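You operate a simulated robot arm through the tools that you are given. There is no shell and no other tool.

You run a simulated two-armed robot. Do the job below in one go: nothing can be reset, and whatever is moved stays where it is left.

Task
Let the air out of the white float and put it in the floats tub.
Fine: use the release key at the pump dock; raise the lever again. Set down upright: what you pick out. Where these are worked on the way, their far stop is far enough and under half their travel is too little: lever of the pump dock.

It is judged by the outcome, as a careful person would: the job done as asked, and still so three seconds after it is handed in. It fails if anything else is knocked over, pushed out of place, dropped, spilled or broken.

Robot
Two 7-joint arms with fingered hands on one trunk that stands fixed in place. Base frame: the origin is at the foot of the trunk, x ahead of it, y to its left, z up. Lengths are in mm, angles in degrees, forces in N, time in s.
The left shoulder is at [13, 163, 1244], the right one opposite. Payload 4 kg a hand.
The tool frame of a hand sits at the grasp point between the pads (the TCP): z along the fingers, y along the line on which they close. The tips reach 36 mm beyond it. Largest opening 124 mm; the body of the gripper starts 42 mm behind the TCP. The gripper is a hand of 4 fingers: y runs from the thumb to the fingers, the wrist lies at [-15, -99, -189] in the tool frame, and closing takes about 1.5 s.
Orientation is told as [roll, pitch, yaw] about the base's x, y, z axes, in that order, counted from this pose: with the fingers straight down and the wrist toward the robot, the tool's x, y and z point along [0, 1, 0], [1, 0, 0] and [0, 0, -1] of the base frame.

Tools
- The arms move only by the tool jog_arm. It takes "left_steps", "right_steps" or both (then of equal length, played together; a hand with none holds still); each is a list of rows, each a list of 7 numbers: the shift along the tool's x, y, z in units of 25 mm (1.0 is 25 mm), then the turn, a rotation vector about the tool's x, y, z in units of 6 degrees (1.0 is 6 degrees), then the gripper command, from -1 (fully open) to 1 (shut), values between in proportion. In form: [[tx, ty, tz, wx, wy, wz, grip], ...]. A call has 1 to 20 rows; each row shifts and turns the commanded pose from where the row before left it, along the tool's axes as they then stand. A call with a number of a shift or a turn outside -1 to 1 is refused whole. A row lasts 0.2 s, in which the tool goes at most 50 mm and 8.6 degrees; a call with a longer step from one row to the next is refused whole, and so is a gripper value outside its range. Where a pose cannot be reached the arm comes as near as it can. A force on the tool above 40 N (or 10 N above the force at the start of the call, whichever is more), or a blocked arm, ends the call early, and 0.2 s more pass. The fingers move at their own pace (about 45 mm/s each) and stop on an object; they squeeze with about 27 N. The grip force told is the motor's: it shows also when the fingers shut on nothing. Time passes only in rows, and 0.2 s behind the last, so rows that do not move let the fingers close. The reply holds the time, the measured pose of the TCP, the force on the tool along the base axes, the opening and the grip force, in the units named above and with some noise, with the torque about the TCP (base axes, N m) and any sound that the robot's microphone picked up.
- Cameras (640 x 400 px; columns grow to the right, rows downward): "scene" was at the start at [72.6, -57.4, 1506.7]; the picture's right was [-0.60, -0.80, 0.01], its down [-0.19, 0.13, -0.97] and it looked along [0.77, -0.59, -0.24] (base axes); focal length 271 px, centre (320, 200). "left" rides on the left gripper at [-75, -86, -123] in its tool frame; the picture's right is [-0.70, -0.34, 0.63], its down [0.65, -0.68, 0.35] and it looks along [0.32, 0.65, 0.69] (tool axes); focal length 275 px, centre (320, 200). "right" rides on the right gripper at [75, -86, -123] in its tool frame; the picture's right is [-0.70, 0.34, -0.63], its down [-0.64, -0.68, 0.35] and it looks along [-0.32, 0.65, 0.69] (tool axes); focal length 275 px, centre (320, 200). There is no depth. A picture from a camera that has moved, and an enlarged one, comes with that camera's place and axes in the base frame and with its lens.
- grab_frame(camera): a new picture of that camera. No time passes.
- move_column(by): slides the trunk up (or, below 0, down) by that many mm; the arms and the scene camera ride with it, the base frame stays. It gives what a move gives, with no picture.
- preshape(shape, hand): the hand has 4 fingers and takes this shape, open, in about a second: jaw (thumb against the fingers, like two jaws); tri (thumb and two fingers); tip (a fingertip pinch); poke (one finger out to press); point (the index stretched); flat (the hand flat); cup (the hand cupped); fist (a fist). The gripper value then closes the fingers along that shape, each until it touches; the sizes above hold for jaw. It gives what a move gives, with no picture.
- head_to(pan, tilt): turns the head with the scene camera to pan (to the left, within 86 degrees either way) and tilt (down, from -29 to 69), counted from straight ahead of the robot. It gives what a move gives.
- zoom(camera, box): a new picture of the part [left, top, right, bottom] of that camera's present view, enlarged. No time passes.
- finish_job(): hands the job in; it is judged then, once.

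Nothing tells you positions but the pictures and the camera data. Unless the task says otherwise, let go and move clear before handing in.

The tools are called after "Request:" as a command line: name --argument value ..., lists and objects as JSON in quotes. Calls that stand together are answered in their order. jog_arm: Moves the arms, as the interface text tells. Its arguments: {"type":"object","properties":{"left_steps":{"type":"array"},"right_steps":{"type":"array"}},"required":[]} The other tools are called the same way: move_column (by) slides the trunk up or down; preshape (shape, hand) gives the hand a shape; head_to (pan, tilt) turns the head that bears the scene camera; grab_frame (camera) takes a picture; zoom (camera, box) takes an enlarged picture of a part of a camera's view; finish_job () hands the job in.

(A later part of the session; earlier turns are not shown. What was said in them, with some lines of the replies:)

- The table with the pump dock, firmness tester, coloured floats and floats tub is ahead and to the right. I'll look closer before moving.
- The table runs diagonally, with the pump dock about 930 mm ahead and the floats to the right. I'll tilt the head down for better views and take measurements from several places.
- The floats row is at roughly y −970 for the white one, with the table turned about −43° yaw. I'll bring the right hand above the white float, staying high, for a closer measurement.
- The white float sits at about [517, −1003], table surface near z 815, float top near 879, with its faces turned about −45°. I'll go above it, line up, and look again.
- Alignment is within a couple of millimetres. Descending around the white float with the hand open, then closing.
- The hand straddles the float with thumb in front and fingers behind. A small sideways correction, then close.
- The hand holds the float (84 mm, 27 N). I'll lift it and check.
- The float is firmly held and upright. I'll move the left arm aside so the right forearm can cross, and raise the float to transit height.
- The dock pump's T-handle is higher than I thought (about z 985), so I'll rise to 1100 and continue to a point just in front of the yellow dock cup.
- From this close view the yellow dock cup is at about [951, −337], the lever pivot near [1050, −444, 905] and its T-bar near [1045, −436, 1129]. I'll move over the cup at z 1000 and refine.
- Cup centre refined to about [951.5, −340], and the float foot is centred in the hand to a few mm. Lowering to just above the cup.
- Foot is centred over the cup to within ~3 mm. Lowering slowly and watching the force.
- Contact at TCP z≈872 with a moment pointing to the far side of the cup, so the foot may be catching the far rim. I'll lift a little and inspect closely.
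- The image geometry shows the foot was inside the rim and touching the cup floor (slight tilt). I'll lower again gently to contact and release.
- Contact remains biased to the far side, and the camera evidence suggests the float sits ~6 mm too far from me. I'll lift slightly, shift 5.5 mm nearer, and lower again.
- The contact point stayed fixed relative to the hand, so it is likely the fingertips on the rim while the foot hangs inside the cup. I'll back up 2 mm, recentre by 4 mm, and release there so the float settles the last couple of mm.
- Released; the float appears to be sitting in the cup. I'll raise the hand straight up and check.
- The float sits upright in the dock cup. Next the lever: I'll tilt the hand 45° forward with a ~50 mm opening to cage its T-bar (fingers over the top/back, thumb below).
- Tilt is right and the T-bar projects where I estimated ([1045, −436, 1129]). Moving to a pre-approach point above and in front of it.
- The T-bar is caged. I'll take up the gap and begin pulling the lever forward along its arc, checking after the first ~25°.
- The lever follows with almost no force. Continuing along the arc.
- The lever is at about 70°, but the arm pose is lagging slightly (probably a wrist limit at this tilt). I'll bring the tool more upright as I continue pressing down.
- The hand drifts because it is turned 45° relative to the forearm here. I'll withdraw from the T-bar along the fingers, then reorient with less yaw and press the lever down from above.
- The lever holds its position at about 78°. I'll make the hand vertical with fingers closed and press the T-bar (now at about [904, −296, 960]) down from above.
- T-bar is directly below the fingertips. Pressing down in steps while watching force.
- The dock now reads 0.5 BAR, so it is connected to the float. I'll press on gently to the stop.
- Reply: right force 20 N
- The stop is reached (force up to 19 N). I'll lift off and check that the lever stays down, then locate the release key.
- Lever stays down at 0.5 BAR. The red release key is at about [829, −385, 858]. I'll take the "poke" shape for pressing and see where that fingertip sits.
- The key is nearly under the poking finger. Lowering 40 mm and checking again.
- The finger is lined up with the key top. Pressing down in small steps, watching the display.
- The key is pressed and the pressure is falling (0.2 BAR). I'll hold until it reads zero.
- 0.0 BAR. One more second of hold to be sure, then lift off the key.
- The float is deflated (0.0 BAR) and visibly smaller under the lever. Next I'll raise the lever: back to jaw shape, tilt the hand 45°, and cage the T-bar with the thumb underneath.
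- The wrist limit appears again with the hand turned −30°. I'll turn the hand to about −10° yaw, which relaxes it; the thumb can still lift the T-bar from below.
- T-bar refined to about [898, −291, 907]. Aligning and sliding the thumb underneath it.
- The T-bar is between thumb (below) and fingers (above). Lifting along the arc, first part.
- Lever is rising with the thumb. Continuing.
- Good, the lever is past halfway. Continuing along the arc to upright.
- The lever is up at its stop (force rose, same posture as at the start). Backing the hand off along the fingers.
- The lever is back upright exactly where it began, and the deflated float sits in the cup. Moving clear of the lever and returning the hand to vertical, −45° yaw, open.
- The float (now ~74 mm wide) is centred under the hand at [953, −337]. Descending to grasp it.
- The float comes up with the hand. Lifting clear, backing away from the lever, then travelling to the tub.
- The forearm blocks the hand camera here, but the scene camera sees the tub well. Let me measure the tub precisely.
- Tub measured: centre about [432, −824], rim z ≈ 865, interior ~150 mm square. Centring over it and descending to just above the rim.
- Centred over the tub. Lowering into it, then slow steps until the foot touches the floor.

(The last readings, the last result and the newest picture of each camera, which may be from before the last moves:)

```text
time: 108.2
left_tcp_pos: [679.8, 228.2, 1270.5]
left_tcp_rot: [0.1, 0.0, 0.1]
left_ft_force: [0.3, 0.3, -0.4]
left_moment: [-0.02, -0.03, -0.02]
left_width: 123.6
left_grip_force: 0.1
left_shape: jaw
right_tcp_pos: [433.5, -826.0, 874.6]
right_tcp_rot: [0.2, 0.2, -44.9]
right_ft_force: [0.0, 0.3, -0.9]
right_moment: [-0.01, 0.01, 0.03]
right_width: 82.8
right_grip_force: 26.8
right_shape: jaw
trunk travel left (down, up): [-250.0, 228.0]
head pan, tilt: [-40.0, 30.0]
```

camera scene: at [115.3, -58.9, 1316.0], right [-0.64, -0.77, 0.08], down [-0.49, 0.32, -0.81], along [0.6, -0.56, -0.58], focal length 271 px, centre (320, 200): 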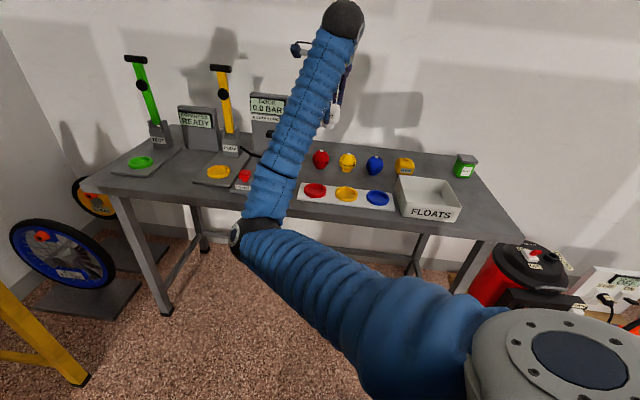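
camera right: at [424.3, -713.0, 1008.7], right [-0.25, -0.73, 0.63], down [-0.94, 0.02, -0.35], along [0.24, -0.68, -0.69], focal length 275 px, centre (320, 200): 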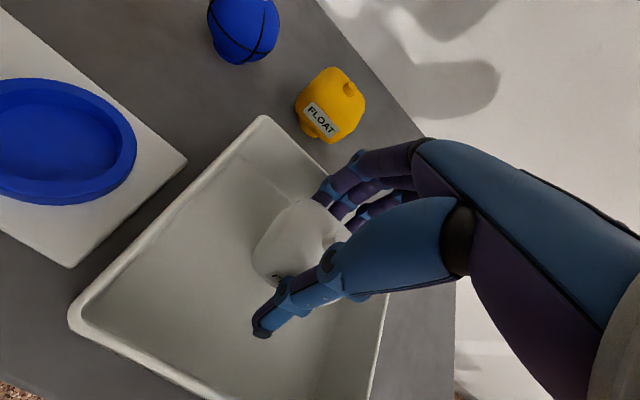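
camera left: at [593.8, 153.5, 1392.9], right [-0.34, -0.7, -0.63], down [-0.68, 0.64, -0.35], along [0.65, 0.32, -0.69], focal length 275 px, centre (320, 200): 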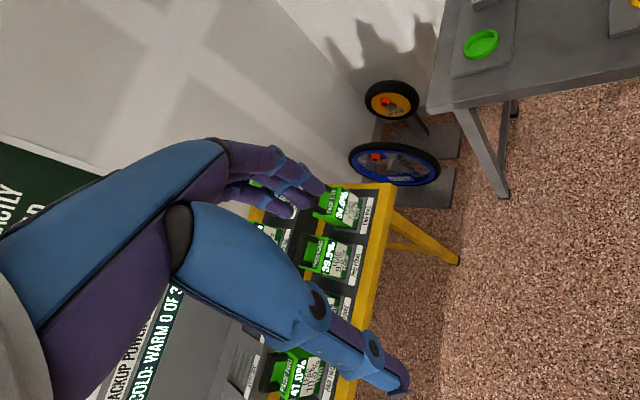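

Request:
jog_arm --right_steps '[[0, 0, 0.16, 0, 0, 0, 1], [0, 0, 0, 0, 0, 0, 1]]'

Request:
jog_arm --right_steps '[[0, 0, 0.12, 0, 0, 0, 1], [0, 0, 0, 0, 0, 0, 1]]'

Request:
grab_frame --camera "right"

```text
time: 108.8
left_tcp_pos: [681.4, 229.2, 1270.6]
left_tcp_rot: [-0.1, 0.0, 0.1]
left_ft_force: [0.1, 0.1, 0.5]
left_moment: [0.0, 0.01, -0.02]
left_width: 123.9
left_grip_force: 0.1
left_shape: jaw
right_tcp_pos: [434.4, -824.6, 869.5]
right_tcp_rot: [0.2, 0.3, -44.9]
right_ft_force: [-0.2, 0.1, -1.0]
right_moment: [0.02, -0.03, 0.0]
right_width: 83.1
right_grip_force: 27.3
right_shape: jaw
trunk travel left (down, up): [-250.0, 228.0]
head pan, tilt: [-40.0, 30.0]
```

```text
time: 109.3
left_tcp_pos: [680.5, 230.2, 1271.0]
left_tcp_rot: [-0.1, 0.0, 0.0]
left_ft_force: [0.7, -0.6, -0.2]
left_moment: [0.0, -0.03, -0.02]
left_width: 123.9
left_grip_force: 0.1
left_shape: jaw
right_tcp_pos: [434.2, -824.1, 866.7]
right_tcp_rot: [0.2, 0.2, -44.8]
right_ft_force: [0.1, -0.3, 2.1]
right_moment: [-0.03, -0.05, -0.05]
right_width: 82.9
right_grip_force: 26.3
right_shape: jaw
trunk travel left (down, up): [-250.0, 228.0]
head pan, tilt: [-40.0, 30.0]
```

```text
taken
camera right: at [423.9, -712.5, 991.1], right [-0.25, -0.73, 0.63], down [-0.94, 0.02, -0.35], along [0.24, -0.68, -0.69], focal length 275 px, centre (320, 200)
```

right: 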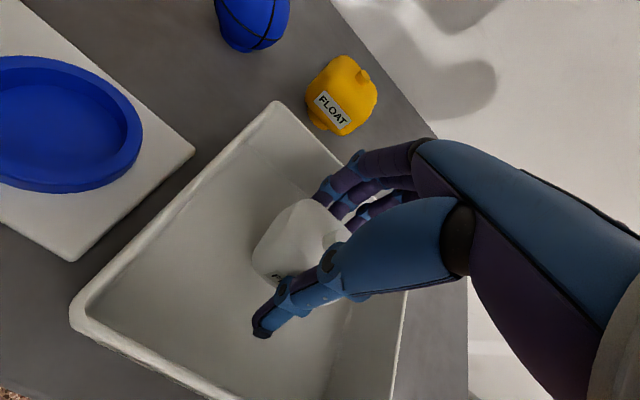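

The foot touches the tub floor (2 N). Opening partially (fingers stay clear of the tub walls), then lifting straight up.

Request:
jog_arm --right_steps '[[0, 0, 0.03, 0, 0, 0, 1], [0, 0, 0, 0, 0, 0, -0.45], [0, 0, 0, 0, 0, 0, -0.55], [0, 0, 0, 0, 0, 0, -0.65], [0, 0, 0, 0, 0, 0, -0.65], [0, 0, 0, 0, 0, 0, -0.65], [0, 0, 0, 0, 0, 0, -0.65]]'

Request:
grab_frame --camera "right"

Request:
zoom --camera "scene" --box '[370, 110, 490, 230]'

```text
time: 111.0
left_tcp_pos: [680.4, 227.7, 1270.8]
left_tcp_rot: [0.0, 0.1, 0.1]
left_ft_force: [-0.3, -0.1, 0.5]
left_moment: [0.0, 0.02, 0.02]
left_width: 123.6
left_grip_force: 0.0
left_shape: jaw
right_tcp_pos: [433.1, -825.0, 867.0]
right_tcp_rot: [0.2, 0.2, -44.9]
right_ft_force: [-0.2, 0.9, -0.1]
right_moment: [0.01, 0.0, 0.03]
right_width: 101.9
right_grip_force: 0.0
right_shape: jaw
trunk travel left (down, up): [-250.0, 228.0]
head pan, tilt: [-40.0, 30.0]
```

```text
taken
camera right: at [424.3, -712.5, 990.3], right [-0.25, -0.73, 0.63], down [-0.94, 0.03, -0.35], along [0.24, -0.68, -0.69], focal length 275 px, centre (320, 200)
```

right: 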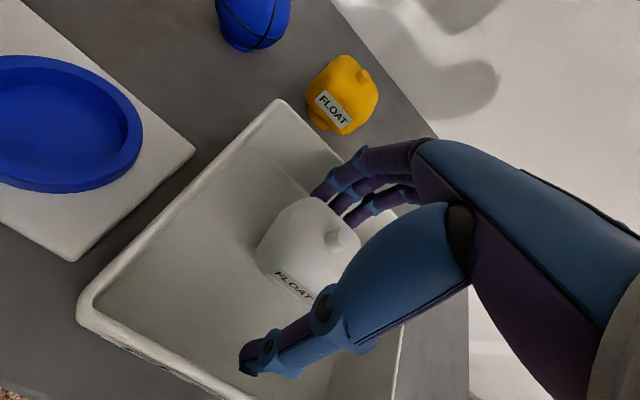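

```text
3.33 times, centred on (430, 170) of scene
camera zoom: at [115.0, -59.1, 1316.1], right [-0.64, -0.77, 0.08], down [-0.49, 0.32, -0.81], along [0.6, -0.56, -0.58], focal length 904 px, centre (-47, 300)
```

zoom: 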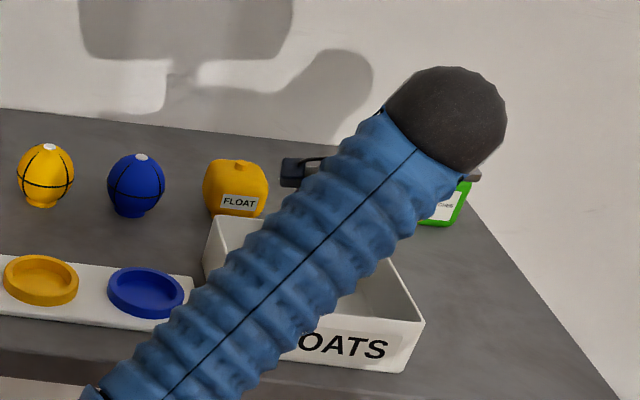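

Released without contact; the float stands upright in the tub. Lifting straight up.

Request:
jog_arm --right_steps '[[0, 0, -0.4, 0, 0, 0, -0.65], [0, 0, -0.8, 0, 0, 0, -0.65], [0, 0, -0.9, 0, 0, 0, -0.65], [0, 0, -0.9, 0, 0, 0, -0.65], [0, 0, -0.9, 0, 0, 0, -0.65], [0, 0, -0.9, 0, 0, 0, -0.65], [0, 0, -0.9, 0, 0, 0, -0.65], [0, 0, -0.9, 0, 0, 0, -0.65], [0, 0, 0, 0, 0, 0, -0.65]]'

Request:
grab_frame --camera "right"

Request:
grab_frame --camera "scene"

```text
time: 113.0
left_tcp_pos: [681.4, 228.1, 1270.5]
left_tcp_rot: [0.0, -0.1, 0.0]
left_ft_force: [-0.3, -0.3, 0.0]
left_moment: [-0.02, -0.01, -0.03]
left_width: 123.8
left_grip_force: 0.1
left_shape: jaw
right_tcp_pos: [434.5, -825.6, 1031.4]
right_tcp_rot: [0.3, 0.1, -44.9]
right_ft_force: [-0.5, -0.2, -0.9]
right_moment: [-0.02, -0.01, 0.0]
right_width: 102.3
right_grip_force: 0.1
right_shape: jaw
trunk travel left (down, up): [-250.0, 228.0]
head pan, tilt: [-40.0, 30.0]
```

```text
taken
camera right: at [425.1, -713.5, 1154.6], right [-0.25, -0.73, 0.63], down [-0.94, 0.02, -0.35], along [0.24, -0.68, -0.69], focal length 275 px, centre (320, 200)
```

right: 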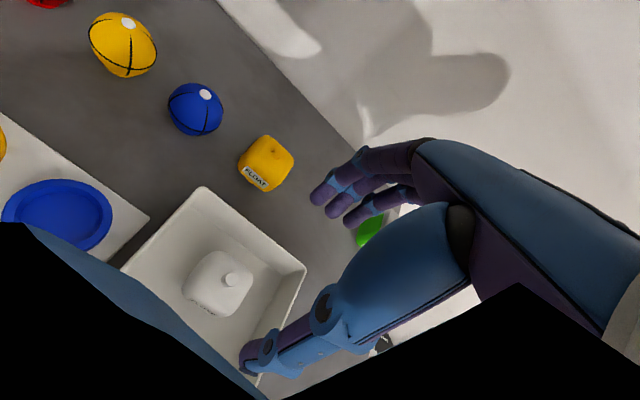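

```text
taken
camera scene: at [115.2, -59.5, 1315.9], right [-0.64, -0.77, 0.08], down [-0.49, 0.32, -0.81], along [0.6, -0.56, -0.58], focal length 271 px, centre (320, 200)
```

scene: 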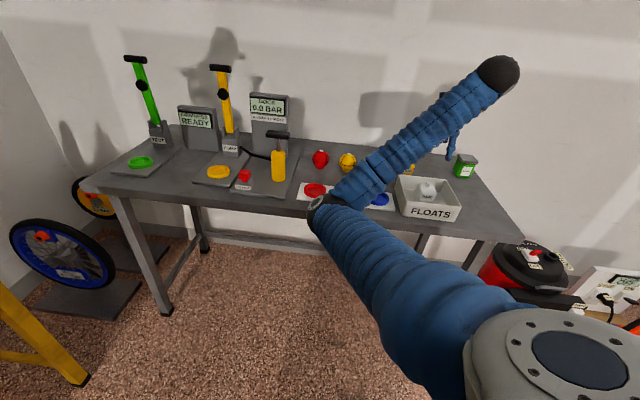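

Request:
zoom --camera "scene" --box '[120, 50, 300, 200]'

Request:
zoom --camera "scene" --box '[380, 140, 490, 230]'

Request:
jog_arm --right_steps '[[0, -0.5, -0.8, 0, 0, 0, -1], [0, -0.5, -0.8, 0, 0, 0, -1], [0, -0.5, -0.8, 0, 0, 0, -1], [0, -0.5, -0.8, 0, 0, 0, -1], [0, 0, 0, 0, 0, 0, -1]]'

Request:
grab_frame --camera "scene"

```text
2.67 times, centred on (210, 125) of scene
camera zoom: at [115.2, -59.5, 1315.9], right [-0.64, -0.77, 0.08], down [-0.49, 0.32, -0.81], along [0.6, -0.56, -0.58], focal length 723 px, centre (613, 400)
```

zoom: 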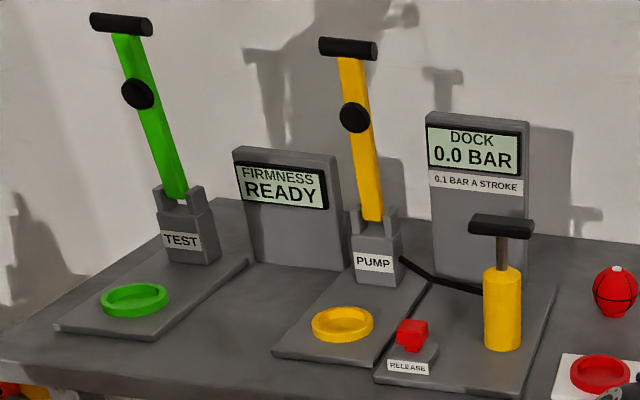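

```text
4.44 times, centred on (435, 185) of scene
camera zoom: at [115.2, -59.5, 1315.9], right [-0.64, -0.77, 0.08], down [-0.49, 0.32, -0.81], along [0.6, -0.56, -0.58], focal length 1205 px, centre (-191, 267)
```

zoom: 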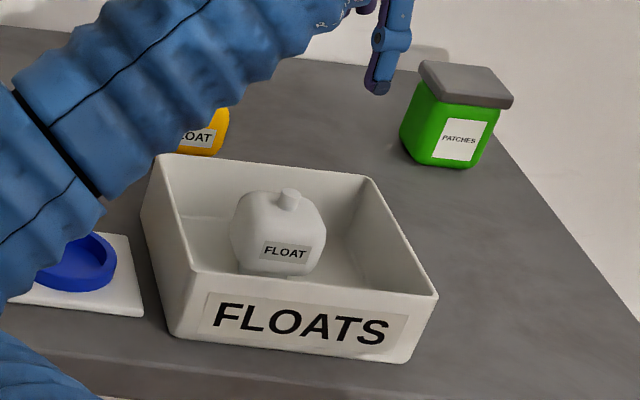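

```text
time: 114.2
left_tcp_pos: [681.8, 227.5, 1270.9]
left_tcp_rot: [0.0, 0.0, 0.0]
left_ft_force: [-0.3, 0.0, -0.1]
left_moment: [-0.02, 0.01, 0.03]
left_width: 123.9
left_grip_force: 0.1
left_shape: jaw
right_tcp_pos: [399.0, -789.9, 1111.9]
right_tcp_rot: [0.2, 0.2, -44.7]
right_ft_force: [0.0, 0.1, 0.3]
right_moment: [0.0, -0.01, 0.03]
right_width: 123.7
right_grip_force: 0.1
right_shape: jaw
trunk travel left (down, up): [-250.0, 228.0]
head pan, tilt: [-40.0, 30.0]
```

```text
taken
camera scene: at [115.4, -59.5, 1315.9], right [-0.64, -0.77, 0.08], down [-0.49, 0.32, -0.81], along [0.6, -0.56, -0.58], focal length 271 px, centre (320, 200)
```

scene: 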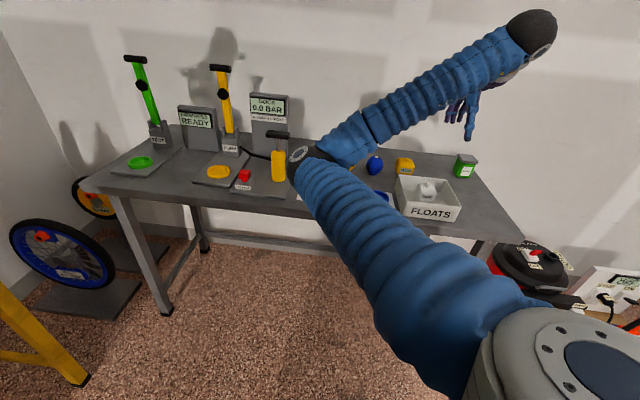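

The float stands upright in the FLOATS tub, deflated. The dock reads 0.0 BAR, its lever is up again, the release key is free, nothing else was disturbed, and the hand is clear. Handing in.

Request:
finish_job

```text
The job is handed in.
```

The white float is deflated and standing upright in the floats tub. I handed the job in without seeing a verdict.

- **Deflating:** I set the float in the pump dock cup and brought the lever down to its stop. The dock read 0.5 BAR. I held the release key until it read 0.0 BAR.
- **Lever:** I raised it again to its upper stop. It sits exactly where it was at the start.
- **Tub:** I lowered the float until it touched the floor of the tub, then let go. The pictures show it upright.
- **Surroundings:** Nothing else looked moved or knocked over in the last pictures, though the arm hid part of the table in them. The right hand is open and clear of the tub, and the left arm was moved aside early on and stayed there.
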